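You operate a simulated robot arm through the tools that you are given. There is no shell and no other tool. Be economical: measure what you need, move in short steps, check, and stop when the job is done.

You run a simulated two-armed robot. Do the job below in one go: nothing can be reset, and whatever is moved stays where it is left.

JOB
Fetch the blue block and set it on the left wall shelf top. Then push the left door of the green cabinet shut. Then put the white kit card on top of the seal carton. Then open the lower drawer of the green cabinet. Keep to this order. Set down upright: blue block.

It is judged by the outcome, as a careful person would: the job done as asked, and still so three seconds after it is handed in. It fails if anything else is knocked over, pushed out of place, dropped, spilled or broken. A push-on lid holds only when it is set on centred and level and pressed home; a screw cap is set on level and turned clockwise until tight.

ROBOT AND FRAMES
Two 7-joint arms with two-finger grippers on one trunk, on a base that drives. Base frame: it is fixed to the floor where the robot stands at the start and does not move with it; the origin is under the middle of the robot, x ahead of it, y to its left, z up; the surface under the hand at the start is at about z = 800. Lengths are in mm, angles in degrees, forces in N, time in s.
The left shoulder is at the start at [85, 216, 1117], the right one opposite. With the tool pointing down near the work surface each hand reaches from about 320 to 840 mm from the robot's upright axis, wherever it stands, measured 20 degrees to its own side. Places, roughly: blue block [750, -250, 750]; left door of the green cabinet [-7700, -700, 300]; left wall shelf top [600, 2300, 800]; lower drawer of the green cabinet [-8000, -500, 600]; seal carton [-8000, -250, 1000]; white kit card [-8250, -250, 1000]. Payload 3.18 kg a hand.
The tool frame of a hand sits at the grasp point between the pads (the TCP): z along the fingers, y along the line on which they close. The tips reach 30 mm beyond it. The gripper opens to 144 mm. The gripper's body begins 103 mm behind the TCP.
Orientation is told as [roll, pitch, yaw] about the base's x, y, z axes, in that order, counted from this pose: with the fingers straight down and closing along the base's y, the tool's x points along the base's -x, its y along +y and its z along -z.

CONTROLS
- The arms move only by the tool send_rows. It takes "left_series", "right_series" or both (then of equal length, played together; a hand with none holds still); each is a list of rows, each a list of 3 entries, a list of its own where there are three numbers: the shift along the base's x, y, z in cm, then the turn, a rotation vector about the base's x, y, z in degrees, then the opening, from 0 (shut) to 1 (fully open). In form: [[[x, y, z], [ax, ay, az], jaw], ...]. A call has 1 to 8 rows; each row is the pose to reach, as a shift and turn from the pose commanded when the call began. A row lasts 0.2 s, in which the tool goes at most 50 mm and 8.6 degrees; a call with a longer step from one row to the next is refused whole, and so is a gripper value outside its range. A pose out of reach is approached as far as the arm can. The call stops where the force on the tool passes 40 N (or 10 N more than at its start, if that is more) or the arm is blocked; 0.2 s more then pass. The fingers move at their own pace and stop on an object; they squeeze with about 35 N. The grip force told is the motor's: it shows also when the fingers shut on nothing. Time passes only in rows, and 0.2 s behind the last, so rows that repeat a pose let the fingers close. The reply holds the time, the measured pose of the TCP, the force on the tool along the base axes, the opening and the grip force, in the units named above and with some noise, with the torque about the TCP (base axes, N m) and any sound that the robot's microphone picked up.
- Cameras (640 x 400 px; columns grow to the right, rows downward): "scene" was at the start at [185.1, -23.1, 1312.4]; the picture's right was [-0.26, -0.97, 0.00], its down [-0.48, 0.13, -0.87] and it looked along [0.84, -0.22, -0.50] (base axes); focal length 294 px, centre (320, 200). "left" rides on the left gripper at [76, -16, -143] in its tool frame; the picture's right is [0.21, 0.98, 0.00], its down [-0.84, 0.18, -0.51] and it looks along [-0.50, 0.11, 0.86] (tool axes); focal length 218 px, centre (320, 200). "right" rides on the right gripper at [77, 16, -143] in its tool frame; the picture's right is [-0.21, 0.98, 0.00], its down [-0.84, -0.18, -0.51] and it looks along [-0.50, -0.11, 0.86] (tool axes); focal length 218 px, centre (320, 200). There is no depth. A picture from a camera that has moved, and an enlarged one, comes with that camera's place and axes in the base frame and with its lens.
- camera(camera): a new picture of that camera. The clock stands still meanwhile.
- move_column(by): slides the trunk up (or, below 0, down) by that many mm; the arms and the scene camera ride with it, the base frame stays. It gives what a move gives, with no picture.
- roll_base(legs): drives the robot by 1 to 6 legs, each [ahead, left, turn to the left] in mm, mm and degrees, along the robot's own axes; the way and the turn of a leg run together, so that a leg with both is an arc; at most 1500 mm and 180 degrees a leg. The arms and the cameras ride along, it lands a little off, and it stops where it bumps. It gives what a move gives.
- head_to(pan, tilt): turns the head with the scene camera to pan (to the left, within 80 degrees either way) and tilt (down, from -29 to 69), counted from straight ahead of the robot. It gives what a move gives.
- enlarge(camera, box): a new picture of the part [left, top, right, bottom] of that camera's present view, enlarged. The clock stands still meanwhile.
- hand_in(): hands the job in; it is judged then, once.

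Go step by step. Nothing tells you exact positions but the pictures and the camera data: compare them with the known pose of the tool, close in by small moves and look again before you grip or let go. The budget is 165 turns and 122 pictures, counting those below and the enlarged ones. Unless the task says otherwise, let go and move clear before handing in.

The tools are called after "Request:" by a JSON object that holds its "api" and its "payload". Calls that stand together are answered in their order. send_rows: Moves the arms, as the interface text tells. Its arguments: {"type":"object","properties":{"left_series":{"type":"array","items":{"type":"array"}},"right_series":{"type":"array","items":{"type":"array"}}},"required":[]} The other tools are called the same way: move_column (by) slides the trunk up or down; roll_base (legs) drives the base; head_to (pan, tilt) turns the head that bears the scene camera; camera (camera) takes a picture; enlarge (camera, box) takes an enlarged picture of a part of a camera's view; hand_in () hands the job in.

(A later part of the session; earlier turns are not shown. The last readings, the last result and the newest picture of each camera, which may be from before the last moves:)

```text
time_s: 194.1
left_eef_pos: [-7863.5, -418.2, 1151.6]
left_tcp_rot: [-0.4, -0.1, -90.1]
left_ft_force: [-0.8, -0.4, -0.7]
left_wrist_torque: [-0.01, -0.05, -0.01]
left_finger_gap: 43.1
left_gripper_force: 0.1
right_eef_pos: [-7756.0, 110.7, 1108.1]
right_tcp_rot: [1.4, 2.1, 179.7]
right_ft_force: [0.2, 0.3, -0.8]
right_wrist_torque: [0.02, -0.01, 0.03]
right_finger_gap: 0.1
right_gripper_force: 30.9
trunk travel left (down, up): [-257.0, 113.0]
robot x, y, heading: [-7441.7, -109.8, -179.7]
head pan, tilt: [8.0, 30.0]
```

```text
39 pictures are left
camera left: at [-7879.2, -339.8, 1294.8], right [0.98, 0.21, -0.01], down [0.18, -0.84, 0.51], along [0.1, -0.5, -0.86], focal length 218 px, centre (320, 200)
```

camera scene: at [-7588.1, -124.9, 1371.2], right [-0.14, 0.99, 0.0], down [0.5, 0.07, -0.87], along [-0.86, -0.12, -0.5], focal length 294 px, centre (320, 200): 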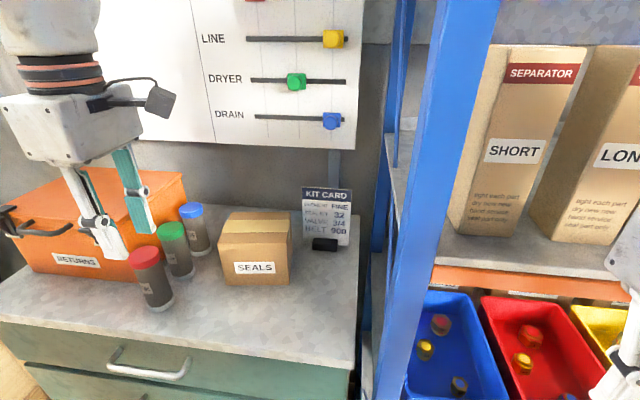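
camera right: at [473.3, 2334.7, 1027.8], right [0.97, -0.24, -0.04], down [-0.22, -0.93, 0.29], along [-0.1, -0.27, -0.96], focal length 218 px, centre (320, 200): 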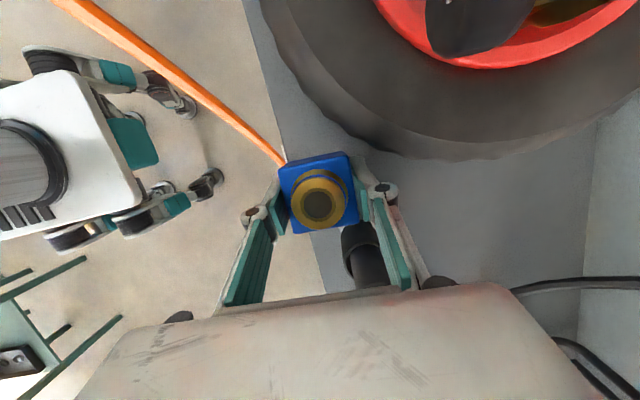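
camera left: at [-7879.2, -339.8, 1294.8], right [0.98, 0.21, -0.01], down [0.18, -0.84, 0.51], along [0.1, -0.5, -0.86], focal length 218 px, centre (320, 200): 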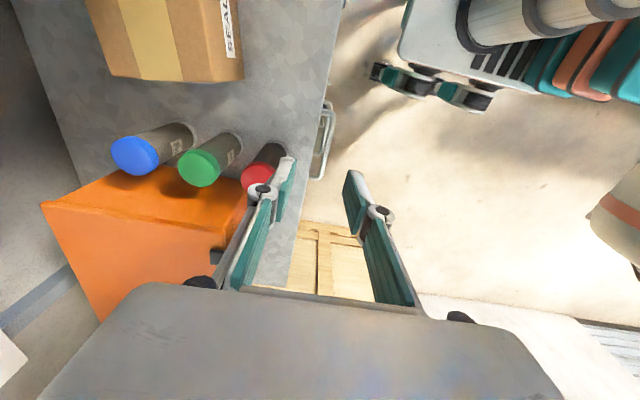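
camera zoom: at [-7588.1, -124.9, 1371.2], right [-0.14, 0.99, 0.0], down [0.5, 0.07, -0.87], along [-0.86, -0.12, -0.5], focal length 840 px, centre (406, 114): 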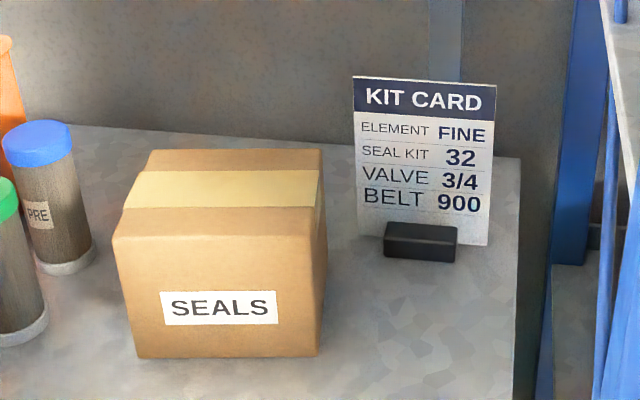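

Triangulated: cabinet top z≈920, carton top z≈1028 centred near (−8053, −319). The card is about 115 wide and 143 tall, standing at x≈−8154…−8175, y −247…−132. I'll hover the left hand above the card.

Request:
{"api": "send_rows", "payload": {"left_series": [[[-3.7, 2.6, 1], [0, 0, 0], 0.3], [[-7.4, 5.2, 1], [0, 0, 0], 0.3], [[-11.1, 7.8, 1], [0, 0, 0], 0.3], [[-14.8, 10.5, 1], [0, 0, 0], 0.3], [[-18.5, 13.2, 0], [0, 0, 0], 0.3], [[-22.2, 15.9, 0], [0, 0, 0], 0.3], [[-25.9, 18.6, -1], [0, 0, 0], 0.3], [[-29.5, 21.2, -1.5], [0, 0, 0], 0.3]]}}

Request:
{"api": "camera", "payload": {"camera": "left"}}

Request:
{"api": "enlarge", "payload": {"camera": "scene", "box": [200, 100, 420, 300]}}

```text
time_s: 195.9
left_eef_pos: [-8009.9, -322.3, 1135.3]
left_tcp_rot: [-0.4, 0.1, -89.7]
left_ft_force: [-0.2, -1.4, 0.8]
left_wrist_torque: [-0.01, -0.02, -0.02]
left_finger_gap: 43.1
left_gripper_force: 0.0
left hand out of reach, approached as far as the arm can: row 4, 5, 6, 7, 8
right_eef_pos: [-7756.7, 111.2, 1106.9]
right_tcp_rot: [1.4, 2.2, 179.6]
right_ft_force: [-0.9, 0.3, 0.1]
right_wrist_torque: [-0.02, -0.03, 0.01]
right_finger_gap: 0.0
right_gripper_force: 30.2
trunk travel left (down, up): [-257.0, 113.0]
robot x, y, heading: [-7439.0, -113.8, -180.1]
head pan, tilt: [8.0, 30.0]
```

```text
38 pictures are left
camera left: at [-8024.1, -246.3, 1277.5], right [0.98, 0.21, -0.01], down [0.19, -0.84, 0.5], along [0.1, -0.49, -0.86], focal length 218 px, centre (320, 200)
```

left: 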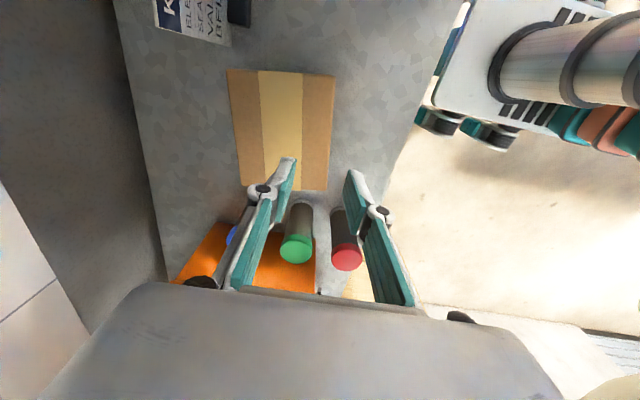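

```text
2.00 times, centred on (310, 200) of scene
camera zoom: at [-7588.5, -125.1, 1371.1], right [-0.14, 0.99, 0.0], down [0.5, 0.07, -0.87], along [-0.86, -0.12, -0.5], focal length 588 px, centre (340, 200)
```

zoom: 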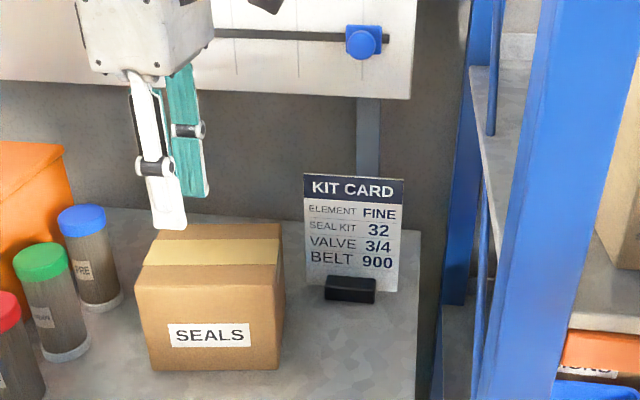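

The reach is limited at this height. I'll raise the trunk, pull the right hand back a bit and roll a little closer.

Request:
{"api": "send_rows", "payload": {"right_series": [[[2, -2, 0], [0, 0, 0], 0], [[4, -4, 0], [0, 0, 0], 0], [[5, -6, 0], [0, 0, 0], 0]]}}

Request:
{"api": "move_column", "payload": {"by": 105}}

Request:
{"api": "roll_base", "payload": {"legs": [[60, 0, 0]]}}

Request:
{"api": "send_rows", "payload": {"left_series": [[[-2, 2, -2], [0, 0, 0], 0.3], [[-4, 4, -4], [0, 0, 0], 0.3], [[-6, 6, -6], [0, 0, 0], 0.3], [[-8, 8, -8], [0, 0, 0], 0.3], [[-9, 10, -10], [0, 0, 0], 0.3], [[-9, 11.5, -11], [0, 0, 0], 0.3], [[-9, 11.5, -11], [0, 0, 0], 0.3]]}}

Request:
{"api": "camera", "payload": {"camera": "left"}}

Request:
{"api": "camera", "payload": {"camera": "scene"}}

```text
time_s: 196.7
left_eef_pos: [-8009.2, -324.2, 1135.0]
left_tcp_rot: [-0.4, 0.2, -89.9]
left_ft_force: [0.2, -0.7, -0.1]
left_wrist_torque: [0.04, 0.01, -0.03]
left_finger_gap: 43.2
left_gripper_force: 0.0
right_eef_pos: [-7705.1, 50.2, 1106.2]
right_tcp_rot: [1.3, 2.1, 179.7]
right_ft_force: [0.3, 0.5, -0.3]
right_wrist_torque: [0.03, -0.02, 0.0]
right_finger_gap: 0.0
right_gripper_force: 30.1
trunk travel left (down, up): [-257.0, 113.0]
robot x, y, heading: [-7442.8, -108.4, -180.2]
head pan, tilt: [8.0, 30.0]
```

```text
time_s: 198.1
left_eef_pos: [-7998.0, -321.7, 1264.7]
left_tcp_rot: [-3.1, 0.0, -89.9]
left_ft_force: [0.0, -1.0, -0.4]
left_wrist_torque: [0.0, 0.02, 0.0]
left_finger_gap: 43.5
left_gripper_force: 0.0
right_eef_pos: [-7706.4, 51.2, 1213.1]
right_tcp_rot: [1.4, 2.1, 179.7]
right_ft_force: [-0.2, -0.9, 0.0]
right_wrist_torque: [-0.02, 0.03, 0.0]
right_finger_gap: 0.0
right_gripper_force: 30.2
trunk travel left (down, up): [-362.0, 8.0]
robot x, y, heading: [-7440.6, -109.8, -180.0]
head pan, tilt: [8.0, 30.0]
```

```text
time_s: 199.1
left_eef_pos: [-8057.2, -323.2, 1265.3]
left_tcp_rot: [-3.0, -0.1, -89.9]
left_ft_force: [-0.3, -0.1, -0.8]
left_wrist_torque: [-0.02, -0.06, 0.03]
left_finger_gap: 43.1
left_gripper_force: 0.1
right_eef_pos: [-7767.0, 50.4, 1212.0]
right_tcp_rot: [1.4, 2.2, 179.8]
right_ft_force: [-0.5, -0.2, -0.3]
right_wrist_torque: [0.03, -0.09, -0.02]
right_finger_gap: 0.4
right_gripper_force: 30.7
trunk travel left (down, up): [-362.0, 8.0]
robot x, y, heading: [-7496.9, -112.3, -180.0]
head pan, tilt: [8.0, 30.0]
```

```text
time_s: 200.7
left_eef_pos: [-8057.6, -315.1, 1237.7]
left_tcp_rot: [-3.1, 0.1, -89.8]
left_ft_force: [0.4, -1.0, 0.1]
left_wrist_torque: [0.01, -0.04, -0.02]
left_finger_gap: 43.0
left_gripper_force: 0.2
left hand out of reach, approached as far as the arm can: row 1, 2, 3, 4, 5, 6, 7
right_eef_pos: [-7765.2, 49.3, 1214.0]
right_tcp_rot: [1.4, 2.1, 179.8]
right_ft_force: [-0.3, -0.3, 0.0]
right_wrist_torque: [-0.02, -0.01, 0.02]
right_finger_gap: 0.0
right_gripper_force: 30.6
trunk travel left (down, up): [-362.0, 8.0]
robot x, y, heading: [-7500.8, -108.5, -180.0]
head pan, tilt: [8.0, 30.0]
```

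```text
36 pictures are left
camera left: at [-8065.8, -237.8, 1381.0], right [0.98, 0.21, -0.05], down [0.21, -0.84, 0.5], along [0.06, -0.5, -0.87], focal length 218 px, centre (320, 200)
```

left: 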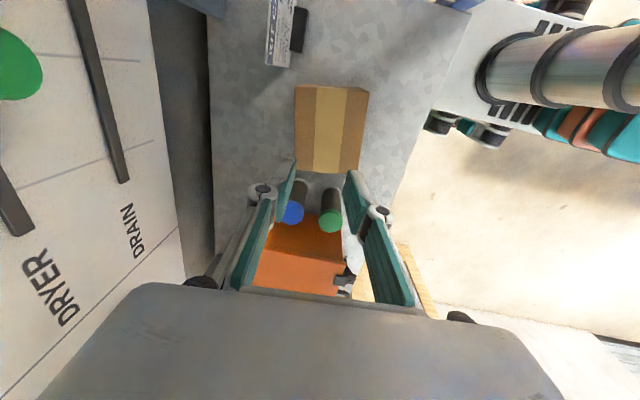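

```text
35 pictures are left
camera scene: at [-7628.3, -125.1, 1477.4], right [-0.14, 0.99, 0.0], down [0.49, 0.07, -0.87], along [-0.86, -0.12, -0.5], focal length 294 px, centre (320, 200)
```

scene: 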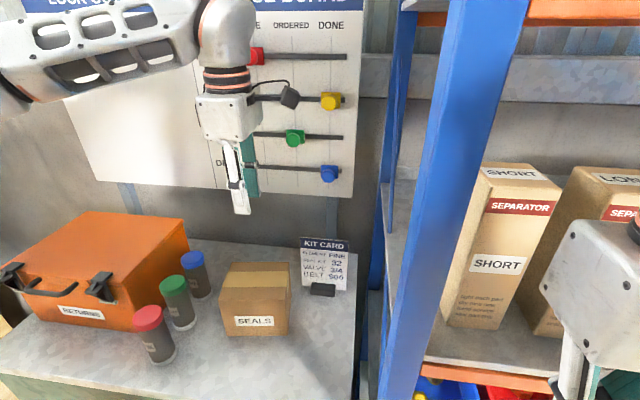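

The wrist yaw limits reach here. Instead I'll keep the hand square to the robot and grip the card by its two side edges (115 mm, inside the 144 mm opening). I unwind the yaw first.

Request:
{"api": "send_rows", "payload": {"left_series": [[[1, 0, 0], [0, 0, -8.5], 0.3], [[2, 0, 0], [0, 0, -17], 0.3], [[3, 0, 0], [0, 0, -25.5], 0.3], [[3, 0, 0], [0, 0, -34], 0.3], [[3, 0, 0], [0, 0, -42.5], 0.3], [[3, 0, 0], [0, 0, -51], 0.3], [[3, 0, 0], [0, 0, -59.5], 0.3], [[3, 0, 0], [0, 0, -68], 0.3]]}}

Request:
{"api": "send_rows", "payload": {"left_series": [[[-1, 1, -1], [0, 0, -8.5], 0.5], [[-2, 2, -2], [0, 0, -17], 0.8], [[-3, 3, -3], [0, 0, -22], 1], [[-3, 5, -4], [0, 0, -22], 1], [[-3, 7, -4], [0, 0, -22], 1], [[-3, 9, -4], [0, 0, -22], 1], [[-3, 11, -4], [0, 0, -22], 1], [[-3, 12, -4], [0, 0, -22], 1]]}}

Request:
{"api": "camera", "payload": {"camera": "left"}}

Request:
{"api": "camera", "payload": {"camera": "scene"}}

```text
time_s: 202.5
left_eef_pos: [-8027.8, -313.8, 1239.9]
left_tcp_rot: [-3.1, 0.1, -158.0]
left_ft_force: [-0.3, -0.6, 0.1]
left_wrist_torque: [0.01, 0.01, 0.03]
left_finger_gap: 43.0
left_gripper_force: 0.1
right_eef_pos: [-7766.6, 48.8, 1212.8]
right_tcp_rot: [1.4, 2.1, 179.8]
right_ft_force: [0.4, -0.4, -0.7]
right_wrist_torque: [0.05, 0.01, 0.01]
right_finger_gap: 0.0
right_gripper_force: 30.7
trunk travel left (down, up): [-362.0, 8.0]
robot x, y, heading: [-7501.1, -111.5, -179.9]
head pan, tilt: [8.0, 30.0]
```

```text
time_s: 204.3
left_eef_pos: [-8028.2, -289.7, 1233.6]
left_tcp_rot: [-3.2, 0.0, -179.9]
left_ft_force: [0.1, 0.9, -0.1]
left_wrist_torque: [-0.01, 0.03, 0.01]
left_finger_gap: 143.8
left_gripper_force: 0.0
left hand out of reach, approached as far as the arm can: row 2, 3, 4, 5, 6, 7, 8
right_eef_pos: [-7765.7, 50.7, 1213.5]
right_tcp_rot: [1.4, 2.1, 179.8]
right_ft_force: [-0.2, 0.1, 0.6]
right_wrist_torque: [-0.03, 0.01, 0.0]
right_finger_gap: 0.0
right_gripper_force: 31.3
trunk travel left (down, up): [-362.0, 8.0]
robot x, y, heading: [-7504.1, -111.5, -180.0]
head pan, tilt: [8.0, 30.0]
```

```text
34 pictures are left
camera left: at [-7949.6, -278.0, 1376.3], right [0.21, -0.98, -0.05], down [-0.84, -0.21, 0.5], along [-0.5, -0.06, -0.87], focal length 218 px, centre (320, 200)
```

left: 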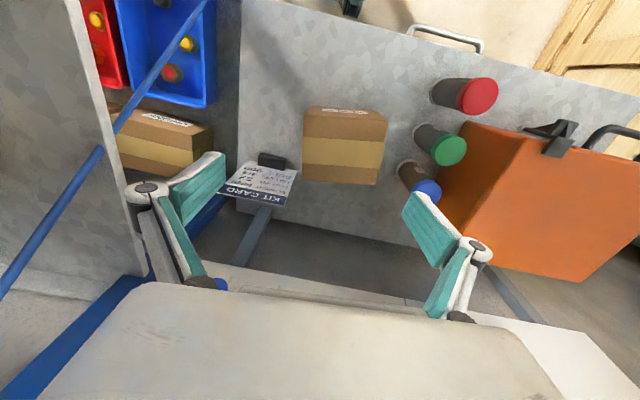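

```text
33 pictures are left
camera scene: at [-7628.2, -124.9, 1477.4], right [-0.14, 0.99, 0.0], down [0.49, 0.07, -0.87], along [-0.86, -0.12, -0.5], focal length 294 px, centre (320, 200)
```

scene: 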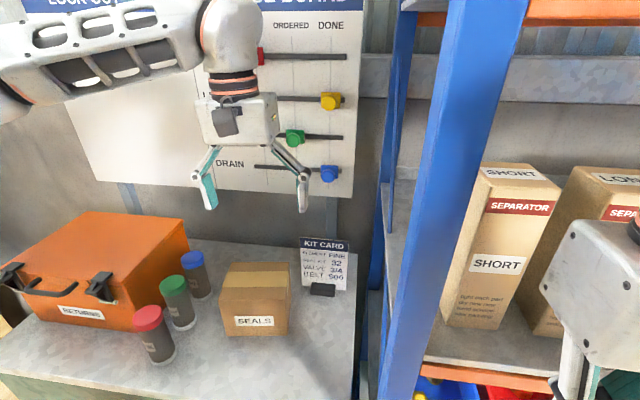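

Request:
{"api": "send_rows", "payload": {"left_series": [[[0, 0, -2.5], [0, 0, 0], 1], [[0, 0, -5], [0, 0, 0], 1], [[0, 0, -7.5], [0, 0, 0], 1], [[0, 0, -10], [0, 0, 0], 1], [[-1, 2, -10], [0, 0, 0], 1], [[-2, 4, -10], [0, 0, 0], 1], [[-3, 6, -10], [0, 0, 0], 1], [[-4, 8, -10], [0, 0, 0], 1]]}}

```text
time_s: 206.1
left_eef_pos: [-8029.5, -278.4, 1132.1]
left_tcp_rot: [-3.2, -0.2, -179.9]
left_ft_force: [-0.5, -0.4, 0.1]
left_wrist_torque: [-0.01, 0.0, 0.0]
left_finger_gap: 144.3
left_gripper_force: 0.0
left hand out of reach, approached as far as the arm can: row 5, 6, 7, 8
right_eef_pos: [-7765.0, 49.1, 1212.7]
right_tcp_rot: [1.4, 2.1, 179.7]
right_ft_force: [-0.7, -0.2, 0.2]
right_wrist_torque: [0.0, 0.02, -0.02]
right_finger_gap: 0.0
right_gripper_force: 30.0
trunk travel left (down, up): [-362.0, 8.0]
robot x, y, heading: [-7503.4, -112.4, -180.1]
head pan, tilt: [8.0, 30.0]
```

Request:
{"api": "roll_base", "payload": {"legs": [[0, -88, 0]]}}

Request:
{"api": "send_rows", "payload": {"left_series": [[[-1.5, 0, 0], [-1, 5, 0], 0.92], [[-3, 0, 0], [-2, 10, 0], 0.92], [[-4.5, 0, 0], [-3.2, 15, 0], 0.92], [[-6, 0, 0], [-3.2, 20, 0], 0.92], [[-8, 0, 0], [-3.2, 25, 0], 0.92], [[-10, 0, 0], [-3.2, 30, 0], 0.92], [[-11, 0, 0], [-3.2, 33, 0], 0.92]]}}

Request:
{"api": "camera", "payload": {"camera": "left"}}

Request:
{"api": "camera", "payload": {"camera": "scene"}}

```text
time_s: 207.5
left_eef_pos: [-8031.0, -191.0, 1131.5]
left_tcp_rot: [-3.2, 0.0, -179.8]
left_ft_force: [0.0, -0.6, 0.8]
left_wrist_torque: [-0.01, -0.02, 0.04]
left_finger_gap: 144.1
left_gripper_force: 0.1
right_eef_pos: [-7765.2, 138.5, 1213.0]
right_tcp_rot: [1.4, 2.2, 179.8]
right_ft_force: [0.6, 0.3, 0.4]
right_wrist_torque: [-0.01, 0.03, 0.03]
right_finger_gap: 0.0
right_gripper_force: 31.1
trunk travel left (down, up): [-362.0, 8.0]
robot x, y, heading: [-7499.4, -22.5, -180.1]
head pan, tilt: [8.0, 30.0]
```

```text
time_s: 209.1
left_eef_pos: [-8139.2, -193.3, 1130.9]
left_tcp_rot: [0.2, -33.2, 179.1]
left_ft_force: [0.1, 0.1, -0.7]
left_wrist_torque: [-0.03, 0.02, 0.0]
left_finger_gap: 132.4
left_gripper_force: 0.0
right_eef_pos: [-7766.0, 138.4, 1213.0]
right_tcp_rot: [1.5, 2.2, 179.9]
right_ft_force: [0.1, -0.3, -0.2]
right_wrist_torque: [-0.03, 0.02, -0.01]
right_finger_gap: 0.0
right_gripper_force: 30.1
trunk travel left (down, up): [-362.0, 8.0]
robot x, y, heading: [-7498.5, -22.1, -179.7]
head pan, tilt: [8.0, 30.0]
```

```text
32 pictures are left
camera left: at [-7996.7, -177.2, 1208.5], right [0.16, -0.98, -0.11], down [-0.43, -0.17, 0.89], along [-0.89, -0.09, -0.45], focal length 218 px, centre (320, 200)
```

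left: 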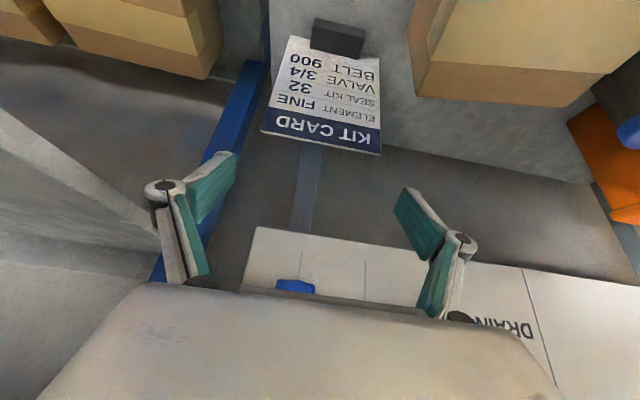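

```text
31 pictures are left
camera scene: at [-7628.5, -36.3, 1477.4], right [-0.14, 0.99, 0.0], down [0.49, 0.07, -0.87], along [-0.86, -0.12, -0.5], focal length 294 px, centre (320, 200)
```

scene: 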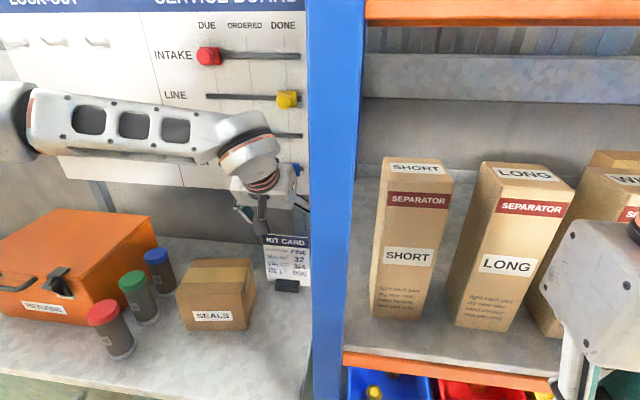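

The hand is well aligned; the card spans y −244…−134 at x≈−8148. I'll lower and close on its edges.

Request:
{"api": "send_rows", "payload": {"left_series": [[[-0.5, 0.4, -3], [0, 0, 0], 0.92], [[-0.9, 0.4, -6], [0, 0, 0], 0.92], [[-0.9, 0.4, -9], [0, 0, 0], 0.92], [[-0.9, 0.4, -9.5], [0, 0, 0], 0.92]]}}

Request:
{"api": "camera", "payload": {"camera": "left"}}

```text
time_s: 210.1
left_eef_pos: [-8131.6, -214.4, 1052.3]
left_tcp_rot: [0.3, -33.0, 179.1]
left_ft_force: [-0.3, 0.0, 0.5]
left_wrist_torque: [0.02, -0.01, 0.01]
left_finger_gap: 132.4
left_gripper_force: 0.0
left hand out of reach, approached as far as the arm can: row 1, 2, 3, 4
right_eef_pos: [-7764.5, 139.1, 1212.7]
right_tcp_rot: [1.3, 2.0, 179.8]
right_ft_force: [1.3, 0.1, -0.5]
right_wrist_torque: [-0.03, 0.0, 0.02]
right_finger_gap: 0.0
right_gripper_force: 30.6
trunk travel left (down, up): [-362.0, 8.0]
robot x, y, heading: [-7501.2, -22.4, -179.9]
head pan, tilt: [8.0, 30.0]
```

```text
30 pictures are left
camera left: at [-7988.7, -199.7, 1129.1], right [0.16, -0.98, -0.11], down [-0.43, -0.17, 0.89], along [-0.89, -0.1, -0.45], focal length 218 px, centre (320, 200)
```

left: 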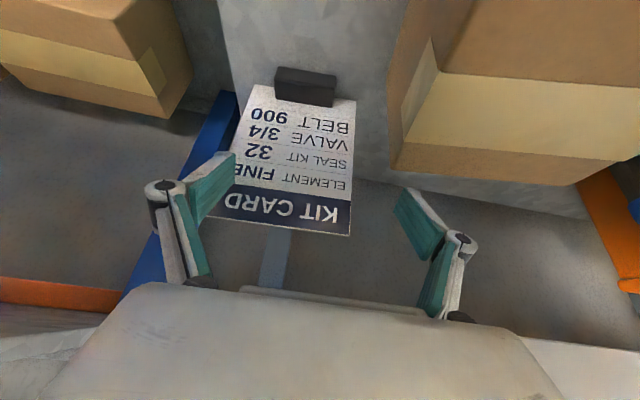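

The inboard limit pulled the hand left. I'll raise clear, shift the base 50 mm right, and lower again.

Request:
{"api": "send_rows", "payload": {"left_series": [[[0.5, 0, 3], [0, 0, 0], 0.92], [[0.5, 0, 6], [0, 0, 0], 0.92], [[0.5, 0, 8], [0, 0, 0], 0.92]]}}

Request:
{"api": "roll_base", "payload": {"legs": [[0, -50, 0]]}}

Request:
{"api": "send_rows", "payload": {"left_series": [[[-1, -2.4, 0], [0, 0, 0], 0.92], [[-2.1, -2.4, -3], [0, 0, 0], 0.92], [[-2.1, -2.4, -6], [0, 0, 0], 0.92], [[-2.1, -2.4, -6], [0, 0, 0], 0.92]]}}

Request:
{"api": "camera", "payload": {"camera": "left"}}

```text
time_s: 210.9
left_eef_pos: [-8130.7, -215.6, 1131.9]
left_tcp_rot: [0.3, -33.1, 179.1]
left_ft_force: [-0.2, -0.9, 0.8]
left_wrist_torque: [0.0, 0.01, 0.0]
left_finger_gap: 132.8
left_gripper_force: 0.2
right_eef_pos: [-7765.4, 139.6, 1212.4]
right_tcp_rot: [1.4, 2.1, 179.8]
right_ft_force: [0.3, 0.1, -0.2]
right_wrist_torque: [-0.01, 0.03, 0.03]
right_finger_gap: 0.0
right_gripper_force: 30.5
trunk travel left (down, up): [-362.0, 8.0]
robot x, y, heading: [-7501.5, -21.1, -179.9]
head pan, tilt: [8.0, 30.0]
```

```text
time_s: 212.1
left_eef_pos: [-8130.5, -165.5, 1132.5]
left_tcp_rot: [0.3, -33.0, 179.2]
left_ft_force: [-0.2, 0.4, 0.0]
left_wrist_torque: [0.02, -0.01, 0.01]
left_finger_gap: 132.8
left_gripper_force: 0.0
right_eef_pos: [-7765.2, 189.8, 1212.0]
right_tcp_rot: [1.4, 2.1, 179.8]
right_ft_force: [-0.4, 0.5, 0.5]
right_wrist_torque: [0.01, -0.03, -0.03]
right_finger_gap: 0.3
right_gripper_force: 30.8
trunk travel left (down, up): [-362.0, 8.0]
robot x, y, heading: [-7497.4, 26.4, -179.8]
head pan, tilt: [8.0, 30.0]
```

```text
time_s: 213.1
left_eef_pos: [-8150.7, -190.9, 1071.2]
left_tcp_rot: [0.3, -33.2, 179.2]
left_ft_force: [0.0, -0.6, 0.3]
left_wrist_torque: [0.01, 0.01, -0.01]
left_finger_gap: 132.5
left_gripper_force: 0.1
right_eef_pos: [-7767.1, 189.9, 1211.5]
right_tcp_rot: [1.4, 2.1, 179.9]
right_ft_force: [0.2, 0.2, 0.2]
right_wrist_torque: [0.0, 0.0, 0.02]
right_finger_gap: 0.0
right_gripper_force: 31.0
trunk travel left (down, up): [-362.0, 8.0]
robot x, y, heading: [-7501.6, 28.4, -179.6]
head pan, tilt: [8.0, 30.0]
```

```text
29 pictures are left
camera left: at [-8007.1, -174.3, 1149.3], right [0.16, -0.98, -0.11], down [-0.43, -0.17, 0.89], along [-0.89, -0.1, -0.45], focal length 218 px, centre (320, 200)
```

left: 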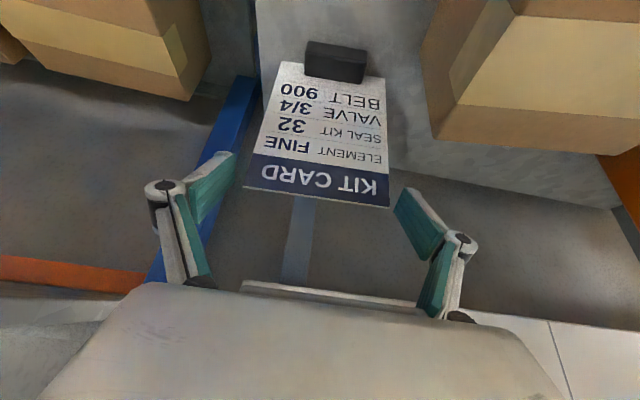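

Request:
{"api": "send_rows", "payload": {"left_series": [[[0.2, 0, -2], [0, 0, 0], 0.92], [[0.2, 0, -3.8], [0, 0, 0], 0.92], [[0.2, 0, -3.8], [0, 0, 0], 0.85], [[0.2, 0, -3.8], [0, 0, 0], 0.78], [[0.2, 0, -3.8], [0, 0, 0], 0.7], [[0.2, 0, -3.8], [0, 0, 0], 0.7]]}}

Request:
{"api": "camera", "payload": {"camera": "left"}}

```text
time_s: 214.5
left_eef_pos: [-8149.2, -189.8, 1034.7]
left_tcp_rot: [0.3, -33.2, 179.2]
left_ft_force: [0.8, 1.2, 0.9]
left_wrist_torque: [0.13, -0.03, -0.02]
left_finger_gap: 108.7
left_gripper_force: 35.2
right_eef_pos: [-7765.2, 188.9, 1211.9]
right_tcp_rot: [1.4, 2.1, 179.9]
right_ft_force: [-0.3, 0.6, 0.8]
right_wrist_torque: [0.04, 0.01, 0.0]
right_finger_gap: 0.0
right_gripper_force: 30.1
trunk travel left (down, up): [-362.0, 8.0]
robot x, y, heading: [-7502.1, 27.3, -179.8]
head pan, tilt: [8.0, 30.0]
```

```text
28 pictures are left
camera left: at [-8005.9, -173.3, 1111.9], right [0.16, -0.98, -0.11], down [-0.43, -0.17, 0.89], along [-0.89, -0.1, -0.45], focal length 218 px, centre (320, 200)
```

left: 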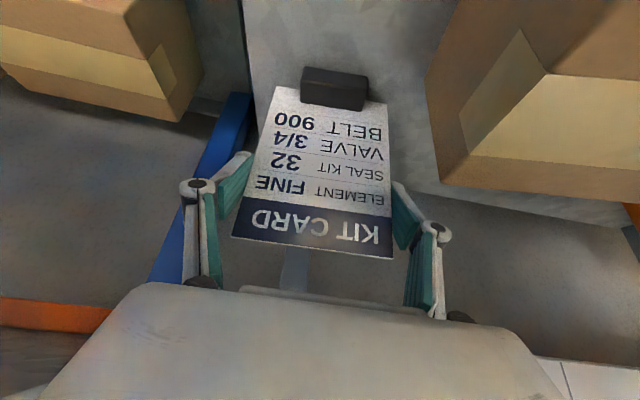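

Gripped at 108.7 mm. I lift straight up and check that it comes along.

Request:
{"api": "send_rows", "payload": {"left_series": [[[0, 0, 1], [0, 0, 0], 0.7], [[0, 0, 3], [0, 0, 0], 0.7], [[0, 0, 6], [0, 0, 0], 0.7], [[0, 0, 9], [0, 0, 0], 0.7], [[0, 0, 12.5], [0, 0, 0], 0.7], [[0, 0, 12.5], [0, 0, 0], 0.7]]}}

Request:
{"api": "camera", "payload": {"camera": "left"}}

Request:
{"api": "enlarge", "payload": {"camera": "scene", "box": [120, 100, 340, 340]}}

```text
time_s: 215.9
left_eef_pos: [-8148.3, -190.5, 1159.9]
left_tcp_rot: [0.3, -33.0, 179.3]
left_ft_force: [0.1, -0.4, -0.6]
left_wrist_torque: [0.02, 0.01, -0.05]
left_finger_gap: 108.7
left_gripper_force: 34.8
right_eef_pos: [-7767.0, 189.5, 1212.0]
right_tcp_rot: [1.4, 2.2, 179.8]
right_ft_force: [-0.5, -0.1, -0.4]
right_wrist_torque: [-0.01, 0.0, -0.02]
right_finger_gap: 0.2
right_gripper_force: 30.9
trunk travel left (down, up): [-362.0, 8.0]
robot x, y, heading: [-7503.4, 25.3, -180.0]
head pan, tilt: [8.0, 30.0]
```

```text
27 pictures are left
camera left: at [-8006.2, -174.6, 1237.0], right [0.16, -0.98, -0.11], down [-0.43, -0.17, 0.89], along [-0.89, -0.1, -0.45], focal length 218 px, centre (320, 200)
```

left: 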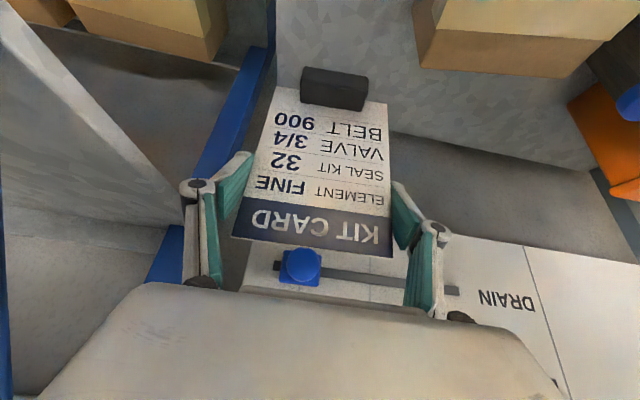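

```text
1.67 times, centred on (230, 220) of scene
camera zoom: at [-7629.3, 13.7, 1477.3], right [-0.14, 0.99, 0.0], down [0.5, 0.07, -0.87], along [-0.86, -0.12, -0.5], focal length 490 px, centre (470, 167)
```

zoom: 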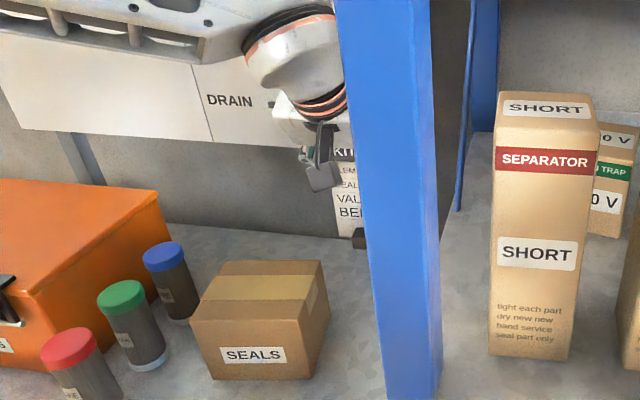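

Card and foot came up together as one piece. I'll carry it over the carton centre, about (−8053, −313), turning 6° to match the carton.

Request:
{"api": "send_rows", "payload": {"left_series": [[[0, 0, 3], [0, 0, 0], 0.7], [[1.5, -2.5, 4], [0, 0, 2], 0.7], [[3.5, -5.5, 4], [0, 0, 4], 0.7], [[5.5, -8.5, 4], [0, 0, 6], 0.7], [[7.5, -11, 4], [0, 0, 6], 0.7], [[8.7, -12.3, 3], [0, 0, 6], 0.7], [[8.7, -12.3, 2.5], [0, 0, 6], 0.7]]}}

Request:
{"api": "camera", "payload": {"camera": "left"}}

Request:
{"api": "enlarge", "payload": {"camera": "scene", "box": [120, 100, 340, 340]}}

```text
time_s: 217.5
left_eef_pos: [-8062.7, -313.1, 1183.4]
left_tcp_rot: [0.3, -33.1, -174.8]
left_ft_force: [0.7, -0.3, -1.3]
left_wrist_torque: [0.01, 0.01, 0.03]
left_finger_gap: 108.7
left_gripper_force: 35.4
right_eef_pos: [-7766.4, 190.3, 1211.6]
right_tcp_rot: [1.3, 2.1, 179.8]
right_ft_force: [-0.1, 0.3, -0.3]
right_wrist_torque: [-0.03, 0.0, 0.01]
right_finger_gap: 0.0
right_gripper_force: 30.5
trunk travel left (down, up): [-362.0, 8.0]
robot x, y, heading: [-7501.8, 24.9, -180.2]
head pan, tilt: [8.0, 30.0]
```

```text
25 pictures are left
camera left: at [-7921.7, -282.4, 1261.3], right [0.26, -0.96, -0.11], down [-0.41, -0.22, 0.89], along [-0.87, -0.19, -0.45], focal length 218 px, centre (320, 200)
```

left: 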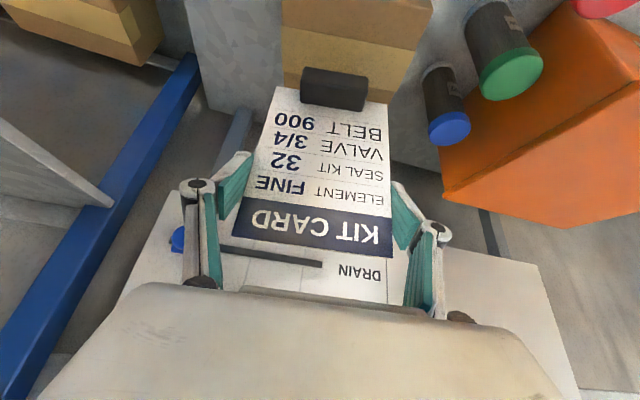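

```text
1.67 times, centred on (230, 220) of scene
camera zoom: at [-7628.9, 14.2, 1477.3], right [-0.14, 0.99, 0.0], down [0.5, 0.07, -0.87], along [-0.86, -0.12, -0.5], focal length 490 px, centre (470, 167)
```

zoom: 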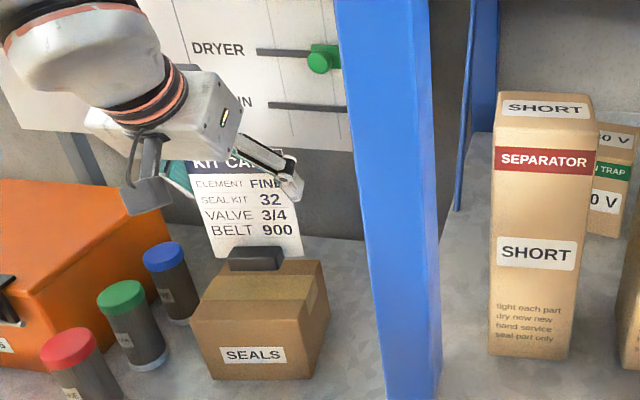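

Request:
{"api": "send_rows", "payload": {"left_series": [[[0, 0, -1.5], [0, 0, 0], 0.7], [[0, 0, -2.8], [0, 0, 0], 0.7], [[0, 0, -3.4], [0, 0, 0], 0.7], [[0, 0, -3.7], [0, 0, 0], 0.7]]}}

Request:
{"api": "enlarge", "payload": {"camera": "scene", "box": [170, 150, 270, 270]}}

```text
time_s: 218.5
left_eef_pos: [-8063.9, -313.9, 1146.4]
left_tcp_rot: [0.4, -33.0, -174.9]
left_ft_force: [-0.7, -0.2, -1.7]
left_wrist_torque: [0.0, 0.04, 0.0]
left_finger_gap: 108.6
left_gripper_force: 35.1
right_eef_pos: [-7766.0, 188.9, 1211.3]
right_tcp_rot: [1.4, 2.1, 179.8]
right_ft_force: [0.8, 1.0, -0.1]
right_wrist_torque: [-0.02, -0.01, 0.0]
right_finger_gap: 0.1
right_gripper_force: 30.8
trunk travel left (down, up): [-362.0, 8.0]
robot x, y, heading: [-7500.1, 30.3, -179.8]
head pan, tilt: [8.0, 30.0]
```

```text
3.33 times, centred on (220, 210) of scene
camera zoom: at [-7628.6, 14.0, 1477.4], right [-0.14, 0.99, 0.0], down [0.49, 0.07, -0.87], along [-0.86, -0.12, -0.5], focal length 980 px, centre (653, 167)
```

zoom: 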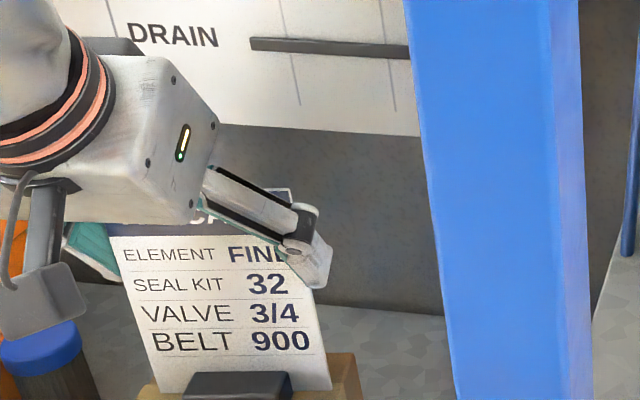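

Nearly on the top. I'll go down in 3 mm steps to contact.

Request:
{"api": "send_rows", "payload": {"left_series": [[[0, 0, -0.3], [0, 0, 0], 0.7], [[0, 0, -0.6], [0, 0, 0], 0.7], [[0, 0, -0.9], [0, 0, 0], 0.7]]}}

Request:
{"api": "camera", "payload": {"camera": "scene"}}

```text
time_s: 219.3
left_eef_pos: [-8063.2, -312.1, 1140.3]
left_tcp_rot: [0.3, -33.4, -175.0]
left_ft_force: [-0.1, -5.0, 25.7]
left_wrist_torque: [-0.21, 0.17, 0.03]
left_finger_gap: 109.2
left_gripper_force: 35.1
right_eef_pos: [-7764.2, 190.3, 1213.3]
right_tcp_rot: [1.5, 1.9, 179.8]
right_ft_force: [0.6, 1.2, -0.2]
right_wrist_torque: [0.0, 0.01, 0.01]
right_finger_gap: 0.1
right_gripper_force: 31.2
trunk travel left (down, up): [-362.0, 8.0]
robot x, y, heading: [-7501.7, 27.4, -179.8]
head pan, tilt: [8.0, 30.0]
```

```text
22 pictures are left
camera scene: at [-7626.8, 14.5, 1477.7], right [-0.14, 0.99, 0.0], down [0.49, 0.07, -0.87], along [-0.86, -0.12, -0.5], focal length 294 px, centre (320, 200)
```

scene: 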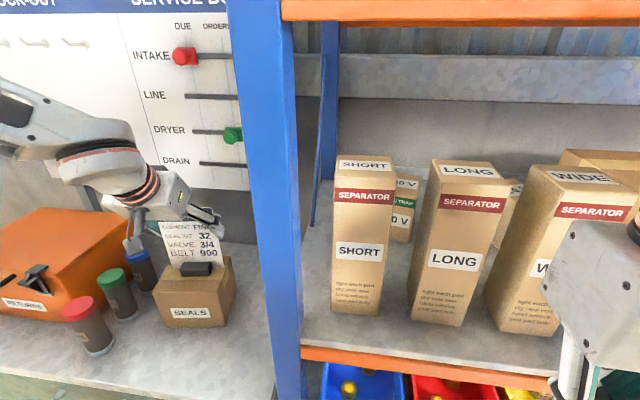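

Request:
{"api": "send_rows", "payload": {"left_series": [[[0, 0, 0.35], [0, 0, 0], 0.7], [[0, 0, 0.35], [0, 0, 0], 0.8], [[0, 0, 0.35], [0, 0, 0], 0.88], [[0, 0, 0.35], [0, 0, 0], 0.92]]}}

Request:
{"api": "send_rows", "payload": {"left_series": [[[0, 0, 1], [0, 0, 0], 0.92], [[0, 0, 3], [0, 0, 0], 0.92], [[0, 0, 6], [0, 0, 0], 0.92], [[0.5, 0, 9], [0, 0, 0], 0.92], [[3, 0, 12], [0, 0, 0], 0.92], [[7, 0, 13], [0, 0, 0], 0.92], [[11.5, 0, 13], [0, 0, 0], 0.6], [[16, 0, 13], [0, 0, 0], 0.3]]}}

Request:
{"api": "camera", "payload": {"camera": "scene"}}

```text
time_s: 220.3
left_eef_pos: [-8062.5, -313.3, 1140.9]
left_tcp_rot: [0.3, -33.0, -174.8]
left_ft_force: [-0.1, 0.4, -0.8]
left_wrist_torque: [-0.02, 0.02, -0.03]
left_finger_gap: 132.5
left_gripper_force: 0.0
right_eef_pos: [-7766.7, 189.4, 1212.7]
right_tcp_rot: [1.4, 2.1, 179.9]
right_ft_force: [-1.0, 0.2, -0.5]
right_wrist_torque: [0.03, -0.02, -0.01]
right_finger_gap: 0.0
right_gripper_force: 30.5
trunk travel left (down, up): [-362.0, 8.0]
robot x, y, heading: [-7501.5, 25.5, -179.8]
head pan, tilt: [8.0, 30.0]
```

```text
time_s: 222.1
left_eef_pos: [-7897.8, -313.1, 1272.7]
left_tcp_rot: [0.3, -33.1, -174.8]
left_ft_force: [-0.1, -0.4, -0.2]
left_wrist_torque: [0.01, 0.04, 0.01]
left_finger_gap: 43.2
left_gripper_force: 0.0
right_eef_pos: [-7763.7, 188.8, 1213.6]
right_tcp_rot: [1.3, 2.0, 179.8]
right_ft_force: [0.4, 0.0, 0.9]
right_wrist_torque: [0.03, 0.04, -0.01]
right_finger_gap: 0.0
right_gripper_force: 30.9
trunk travel left (down, up): [-362.0, 8.0]
robot x, y, heading: [-7497.4, 28.7, -180.1]
head pan, tilt: [8.0, 30.0]
```

```text
21 pictures are left
camera scene: at [-7626.6, 13.4, 1477.6], right [-0.14, 0.99, 0.0], down [0.49, 0.07, -0.87], along [-0.86, -0.12, -0.5], focal length 294 px, centre (320, 200)
```

scene: 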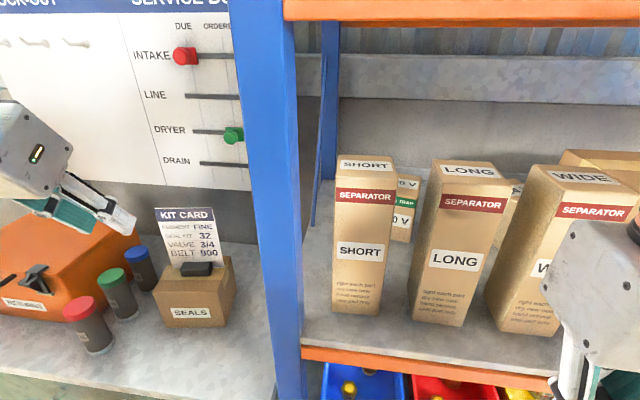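

The card stands on the carton. Next is the lower drawer: its handle triangulates to about (−7838, −466, 689). I'll back off, lower the trunk, and set the left hand to pinch the bar from above and behind.

Request:
{"api": "roll_base", "payload": {"legs": [[-310, 0, 0], [0, 240, 0]]}}

Request:
{"api": "send_rows", "payload": {"left_series": [[[0, -2, -2], [0, 4, -1], 0.4], [[0, -4, -4], [0, 8, -2], 0.4], [[0, -6, -6], [0, 12, -3], 0.4], [[0, -8, -8], [0, 17, -5.2], 0.4]]}}

Request:
{"api": "move_column", "payload": {"by": -240}}

Request:
{"api": "head_to", "payload": {"pan": 15, "tilt": 40}}

Request:
{"api": "camera", "payload": {"camera": "scene"}}

```text
time_s: 226.5
left_eef_pos: [-7582.5, -554.8, 1272.1]
left_tcp_rot: [0.3, -33.0, -174.3]
left_ft_force: [0.3, 0.4, -0.2]
left_wrist_torque: [-0.01, 0.0, -0.02]
left_finger_gap: 43.4
left_gripper_force: 0.1
right_eef_pos: [-7452.4, -53.1, 1212.1]
right_tcp_rot: [1.4, 2.1, -179.8]
right_ft_force: [0.4, -0.2, -0.4]
right_wrist_torque: [0.01, -0.02, -0.01]
right_finger_gap: 0.0
right_gripper_force: 30.7
trunk travel left (down, up): [-362.0, 8.0]
robot x, y, heading: [-7184.5, -212.2, -179.3]
head pan, tilt: [8.0, 30.0]
```

```text
time_s: 227.5
left_eef_pos: [-7622.0, -672.3, 1214.7]
left_tcp_rot: [-1.2, -50.1, -178.7]
left_ft_force: [0.9, -0.4, -1.0]
left_wrist_torque: [0.04, 0.02, -0.05]
left_finger_gap: 57.4
left_gripper_force: 0.1
left hand out of reach, approached as far as the arm can: row 1, 2, 3, 4
right_eef_pos: [-7452.5, -54.7, 1212.9]
right_tcp_rot: [1.4, 2.1, -179.8]
right_ft_force: [0.5, 0.5, -0.5]
right_wrist_torque: [0.01, 0.02, -0.04]
right_finger_gap: 0.0
right_gripper_force: 31.2
trunk travel left (down, up): [-362.0, 8.0]
robot x, y, heading: [-7187.8, -212.4, -179.3]
head pan, tilt: [8.0, 30.0]
```

```text
time_s: 229.1
left_eef_pos: [-7644.2, -674.3, 970.7]
left_tcp_rot: [-1.0, -39.5, -178.8]
left_ft_force: [-0.2, -0.5, 0.5]
left_wrist_torque: [-0.03, -0.03, 0.03]
left_finger_gap: 57.4
left_gripper_force: 0.0
right_eef_pos: [-7460.4, -53.6, 1036.5]
right_tcp_rot: [1.8, 3.7, 179.9]
right_ft_force: [-0.5, -0.2, -1.0]
right_wrist_torque: [-0.02, 0.0, 0.0]
right_finger_gap: 0.0
right_gripper_force: 30.7
trunk travel left (down, up): [-192.0, 177.0]
robot x, y, heading: [-7190.2, -212.4, -179.3]
head pan, tilt: [8.0, 30.0]
stopped: the force on the tool passed its limit at 88 N (the readings are from after the stop); the commanded pose is now the measured one
```

```text
time_s: 229.8
left_eef_pos: [-7643.6, -673.0, 974.0]
left_tcp_rot: [-1.0, -39.8, -178.7]
left_ft_force: [-0.3, 0.7, -0.3]
left_wrist_torque: [0.02, -0.01, -0.02]
left_finger_gap: 57.6
left_gripper_force: 0.0
right_eef_pos: [-7459.0, -53.5, 1039.4]
right_tcp_rot: [1.8, 3.4, 179.9]
right_ft_force: [-1.1, 0.1, 1.2]
right_wrist_torque: [0.01, -0.27, -0.05]
right_finger_gap: 0.1
right_gripper_force: 31.0
trunk travel left (down, up): [-192.0, 177.0]
robot x, y, heading: [-7187.6, -211.0, -179.5]
head pan, tilt: [15.0, 40.0]
```

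```text
20 pictures are left
camera scene: at [-7368.3, -235.9, 1288.7], right [-0.27, 0.96, 0.0], down [0.62, 0.17, -0.77], along [-0.74, -0.21, -0.64], focal length 294 px, centre (320, 200)
```

scene: 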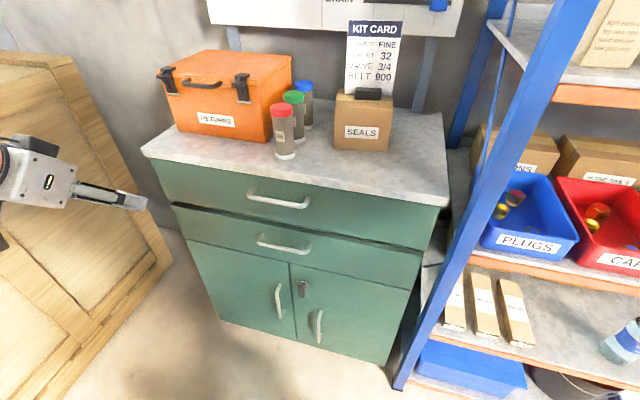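

The card and carton are fine. The right hand brushed the head as the trunk lowered, so I'll move it forward a little. Meanwhile I roll the left hand 90° about its pointing axis.

Request:
{"api": "send_rows", "payload": {"left_series": [[[0, 0, 0], [5.24, 0, 6.28], 0.4], [[0, 0, 0], [10.5, 0, 12.56], 0.4], [[0, 0, 0], [15.7, 0, 18.8], 0.4], [[0, 0, 0], [21, 0, 25.1], 0.4], [[0, 0, 0], [26.2, 0, 31.4], 0.4], [[0, 0, 0], [31.4, 0, 37.7], 0.4], [[0, 0, 0], [36.7, 0, 44], 0.4], [[0, 0, 0], [41.9, 0, 50.2], 0.4]], "right_series": [[[-2, 0, 0], [0, 0, 0], 0], [[-4, 0, 0], [0, 0, 0], 0], [[-6, 0, 0], [0, 0, 0], 0], [[-8, 0, 0], [0, 0, 0], 0], [[-10, 0, 0], [0, 0, 0], 0], [[-10, 0, 0], [0, 0, 0], 0], [[-10, 0, 0], [0, 0, 0], 0], [[-10, 0, 0], [0, 0, 0], 0]]}}

Request:
{"api": "send_rows", "payload": {"left_series": [[[0, 0, -2], [5.24, 0, 6.28], 0.4], [[0, 1, -5], [10.5, 0, 12.56], 0.4], [[0, 2, -8], [15.7, 0, 18.8], 0.4], [[0, 4, -10], [15.7, 0, 18.8], 0.4]]}}

Request:
{"api": "camera", "payload": {"camera": "scene"}}

```text
time_s: 231.7
left_eef_pos: [-7643.7, -673.6, 974.0]
left_tcp_rot: [-37.7, -14.7, -108.5]
left_ft_force: [0.3, -0.6, -0.8]
left_wrist_torque: [0.02, -0.03, 0.0]
left_finger_gap: 57.7
left_gripper_force: 0.1
right_eef_pos: [-7557.3, -54.3, 1040.2]
right_tcp_rot: [1.8, 3.2, 179.9]
right_ft_force: [-0.5, 0.2, -0.2]
right_wrist_torque: [-0.02, -0.02, -0.02]
right_finger_gap: 0.3
right_gripper_force: 30.7
trunk travel left (down, up): [-192.0, 177.0]
robot x, y, heading: [-7185.7, -213.5, -179.3]
head pan, tilt: [15.0, 40.0]
```

```text
time_s: 232.7
left_eef_pos: [-7665.7, -648.2, 869.4]
left_tcp_rot: [-40.0, 0.6, -89.2]
left_ft_force: [-0.6, 0.6, -0.1]
left_wrist_torque: [0.01, -0.01, 0.01]
left_finger_gap: 57.4
left_gripper_force: 0.1
left hand out of reach, approached as far as the arm can: row 1, 2, 3, 4
right_eef_pos: [-7558.1, -54.3, 1040.5]
right_tcp_rot: [1.8, 3.3, 179.8]
right_ft_force: [-0.3, 0.0, -0.4]
right_wrist_torque: [0.0, -0.02, -0.01]
right_finger_gap: 0.2
right_gripper_force: 31.0
trunk travel left (down, up): [-192.0, 177.0]
robot x, y, heading: [-7181.5, -207.8, -179.3]
head pan, tilt: [15.0, 40.0]
```

```text
19 pictures are left
camera scene: at [-7368.7, -236.0, 1288.5], right [-0.27, 0.96, 0.0], down [0.62, 0.17, -0.77], along [-0.74, -0.21, -0.64], focal length 294 px, centre (320, 200)
```

scene: 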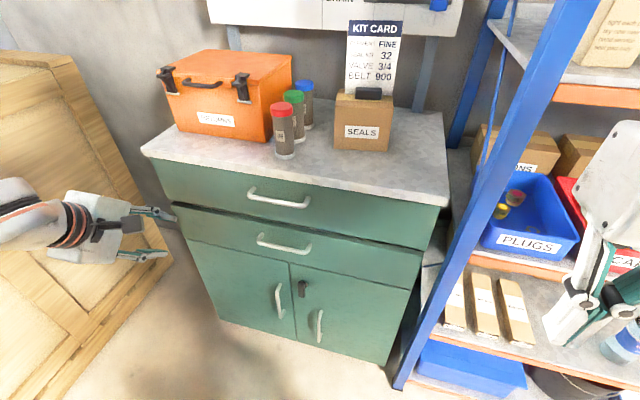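

Request:
{"api": "send_rows", "payload": {"left_series": [[[0, 3.7, -2.4], [0, 0, 0], 0.25], [[0, 7.4, -4.8], [0, 0, 0], 0.25], [[0, 11.1, -7.2], [0, 0, 0], 0.25], [[0, 14.8, -9.6], [0, 0, 0], 0.25], [[-1, 18.2, -12], [0, 0, 0], 0.25], [[-5, 18.2, -12], [0, 0, 0], 0.25], [[-9, 18.2, -12], [0, 0, 0], 0.25], [[-12.5, 18.2, -12], [0, 0, 0], 0.25]]}}

Request:
{"api": "enlarge", "payload": {"camera": "scene", "box": [140, 160, 440, 340]}}

Request:
{"api": "camera", "payload": {"camera": "left"}}

```text
time_s: 234.4
left_eef_pos: [-7806.8, -463.2, 762.4]
left_tcp_rot: [-39.0, 0.2, -89.3]
left_ft_force: [0.4, 1.2, 0.7]
left_wrist_torque: [-0.04, -0.04, 0.05]
left_finger_gap: 36.0
left_gripper_force: 0.0
left hand out of reach, approached as far as the arm can: row 1, 2, 3, 4, 5, 6, 7, 8
right_eef_pos: [-7557.7, -53.9, 1041.0]
right_tcp_rot: [1.8, 3.4, 179.9]
right_ft_force: [1.4, 1.0, -0.8]
right_wrist_torque: [-0.04, 0.01, -0.03]
right_finger_gap: 0.0
right_gripper_force: 30.6
trunk travel left (down, up): [-192.0, 177.0]
robot x, y, heading: [-7186.1, -214.0, -179.3]
head pan, tilt: [15.0, 40.0]
```

```text
2.13 times, centred on (290, 250) of scene
camera zoom: at [-7367.8, -234.5, 1288.8], right [-0.27, 0.96, 0.0], down [0.62, 0.17, -0.77], along [-0.74, -0.21, -0.64], focal length 627 px, centre (384, 93)
```

zoom: 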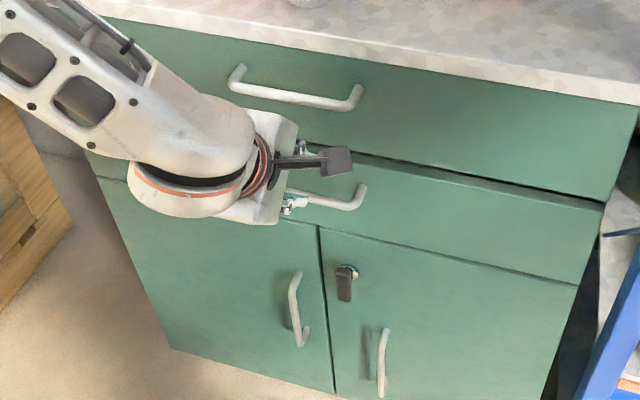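

```text
17 pictures are left
camera left: at [-7729.1, -384.5, 883.1], right [0.76, 0.22, -0.62], down [0.47, -0.84, 0.28], along [-0.46, -0.5, -0.74], focal length 218 px, centre (320, 200)
```

left: 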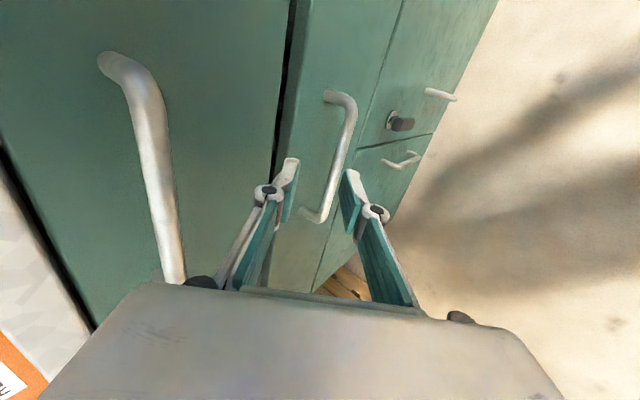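

Request:
{"api": "send_rows", "payload": {"left_series": [[[1.8, 0, -1.5], [0, 0, 0], 0.25], [[0.5, 0, -3.0], [0, 0, 0], 0.25], [[-0.5, 0, -4.2], [0, 0, 0], 0.25], [[-0.5, 0, -4.2], [0, 0, 0], 0.25]]}}

Request:
{"api": "camera", "payload": {"camera": "left"}}

```text
time_s: 235.4
left_eef_pos: [-7818.8, -455.8, 746.1]
left_tcp_rot: [-39.0, 0.5, -89.2]
left_ft_force: [-0.5, 0.0, 0.4]
left_wrist_torque: [-0.01, 0.01, -0.02]
left_finger_gap: 36.0
left_gripper_force: 0.1
left hand out of reach, approached as far as the arm can: row 1, 2, 3, 4
right_eef_pos: [-7557.5, -55.4, 1040.4]
right_tcp_rot: [1.9, 3.4, 180.0]
right_ft_force: [0.8, -0.4, 0.0]
right_wrist_torque: [0.02, -0.04, 0.0]
right_finger_gap: 0.0
right_gripper_force: 31.0
trunk travel left (down, up): [-192.0, 177.0]
robot x, y, heading: [-7180.1, -212.0, -179.4]
head pan, tilt: [15.0, 40.0]
```

```text
16 pictures are left
camera left: at [-7740.6, -378.4, 867.0], right [0.76, 0.22, -0.61], down [0.47, -0.84, 0.28], along [-0.45, -0.5, -0.74], focal length 218 px, centre (320, 200)
```

left: 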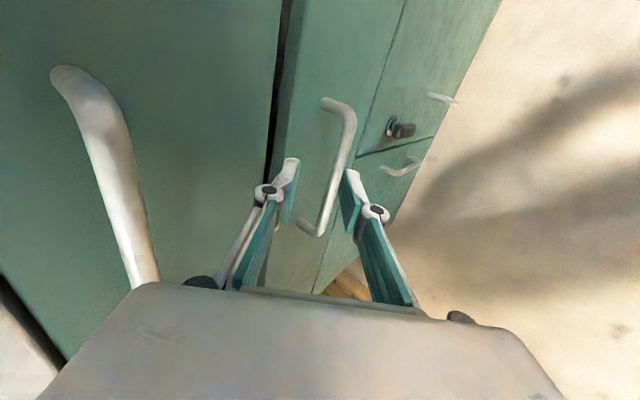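

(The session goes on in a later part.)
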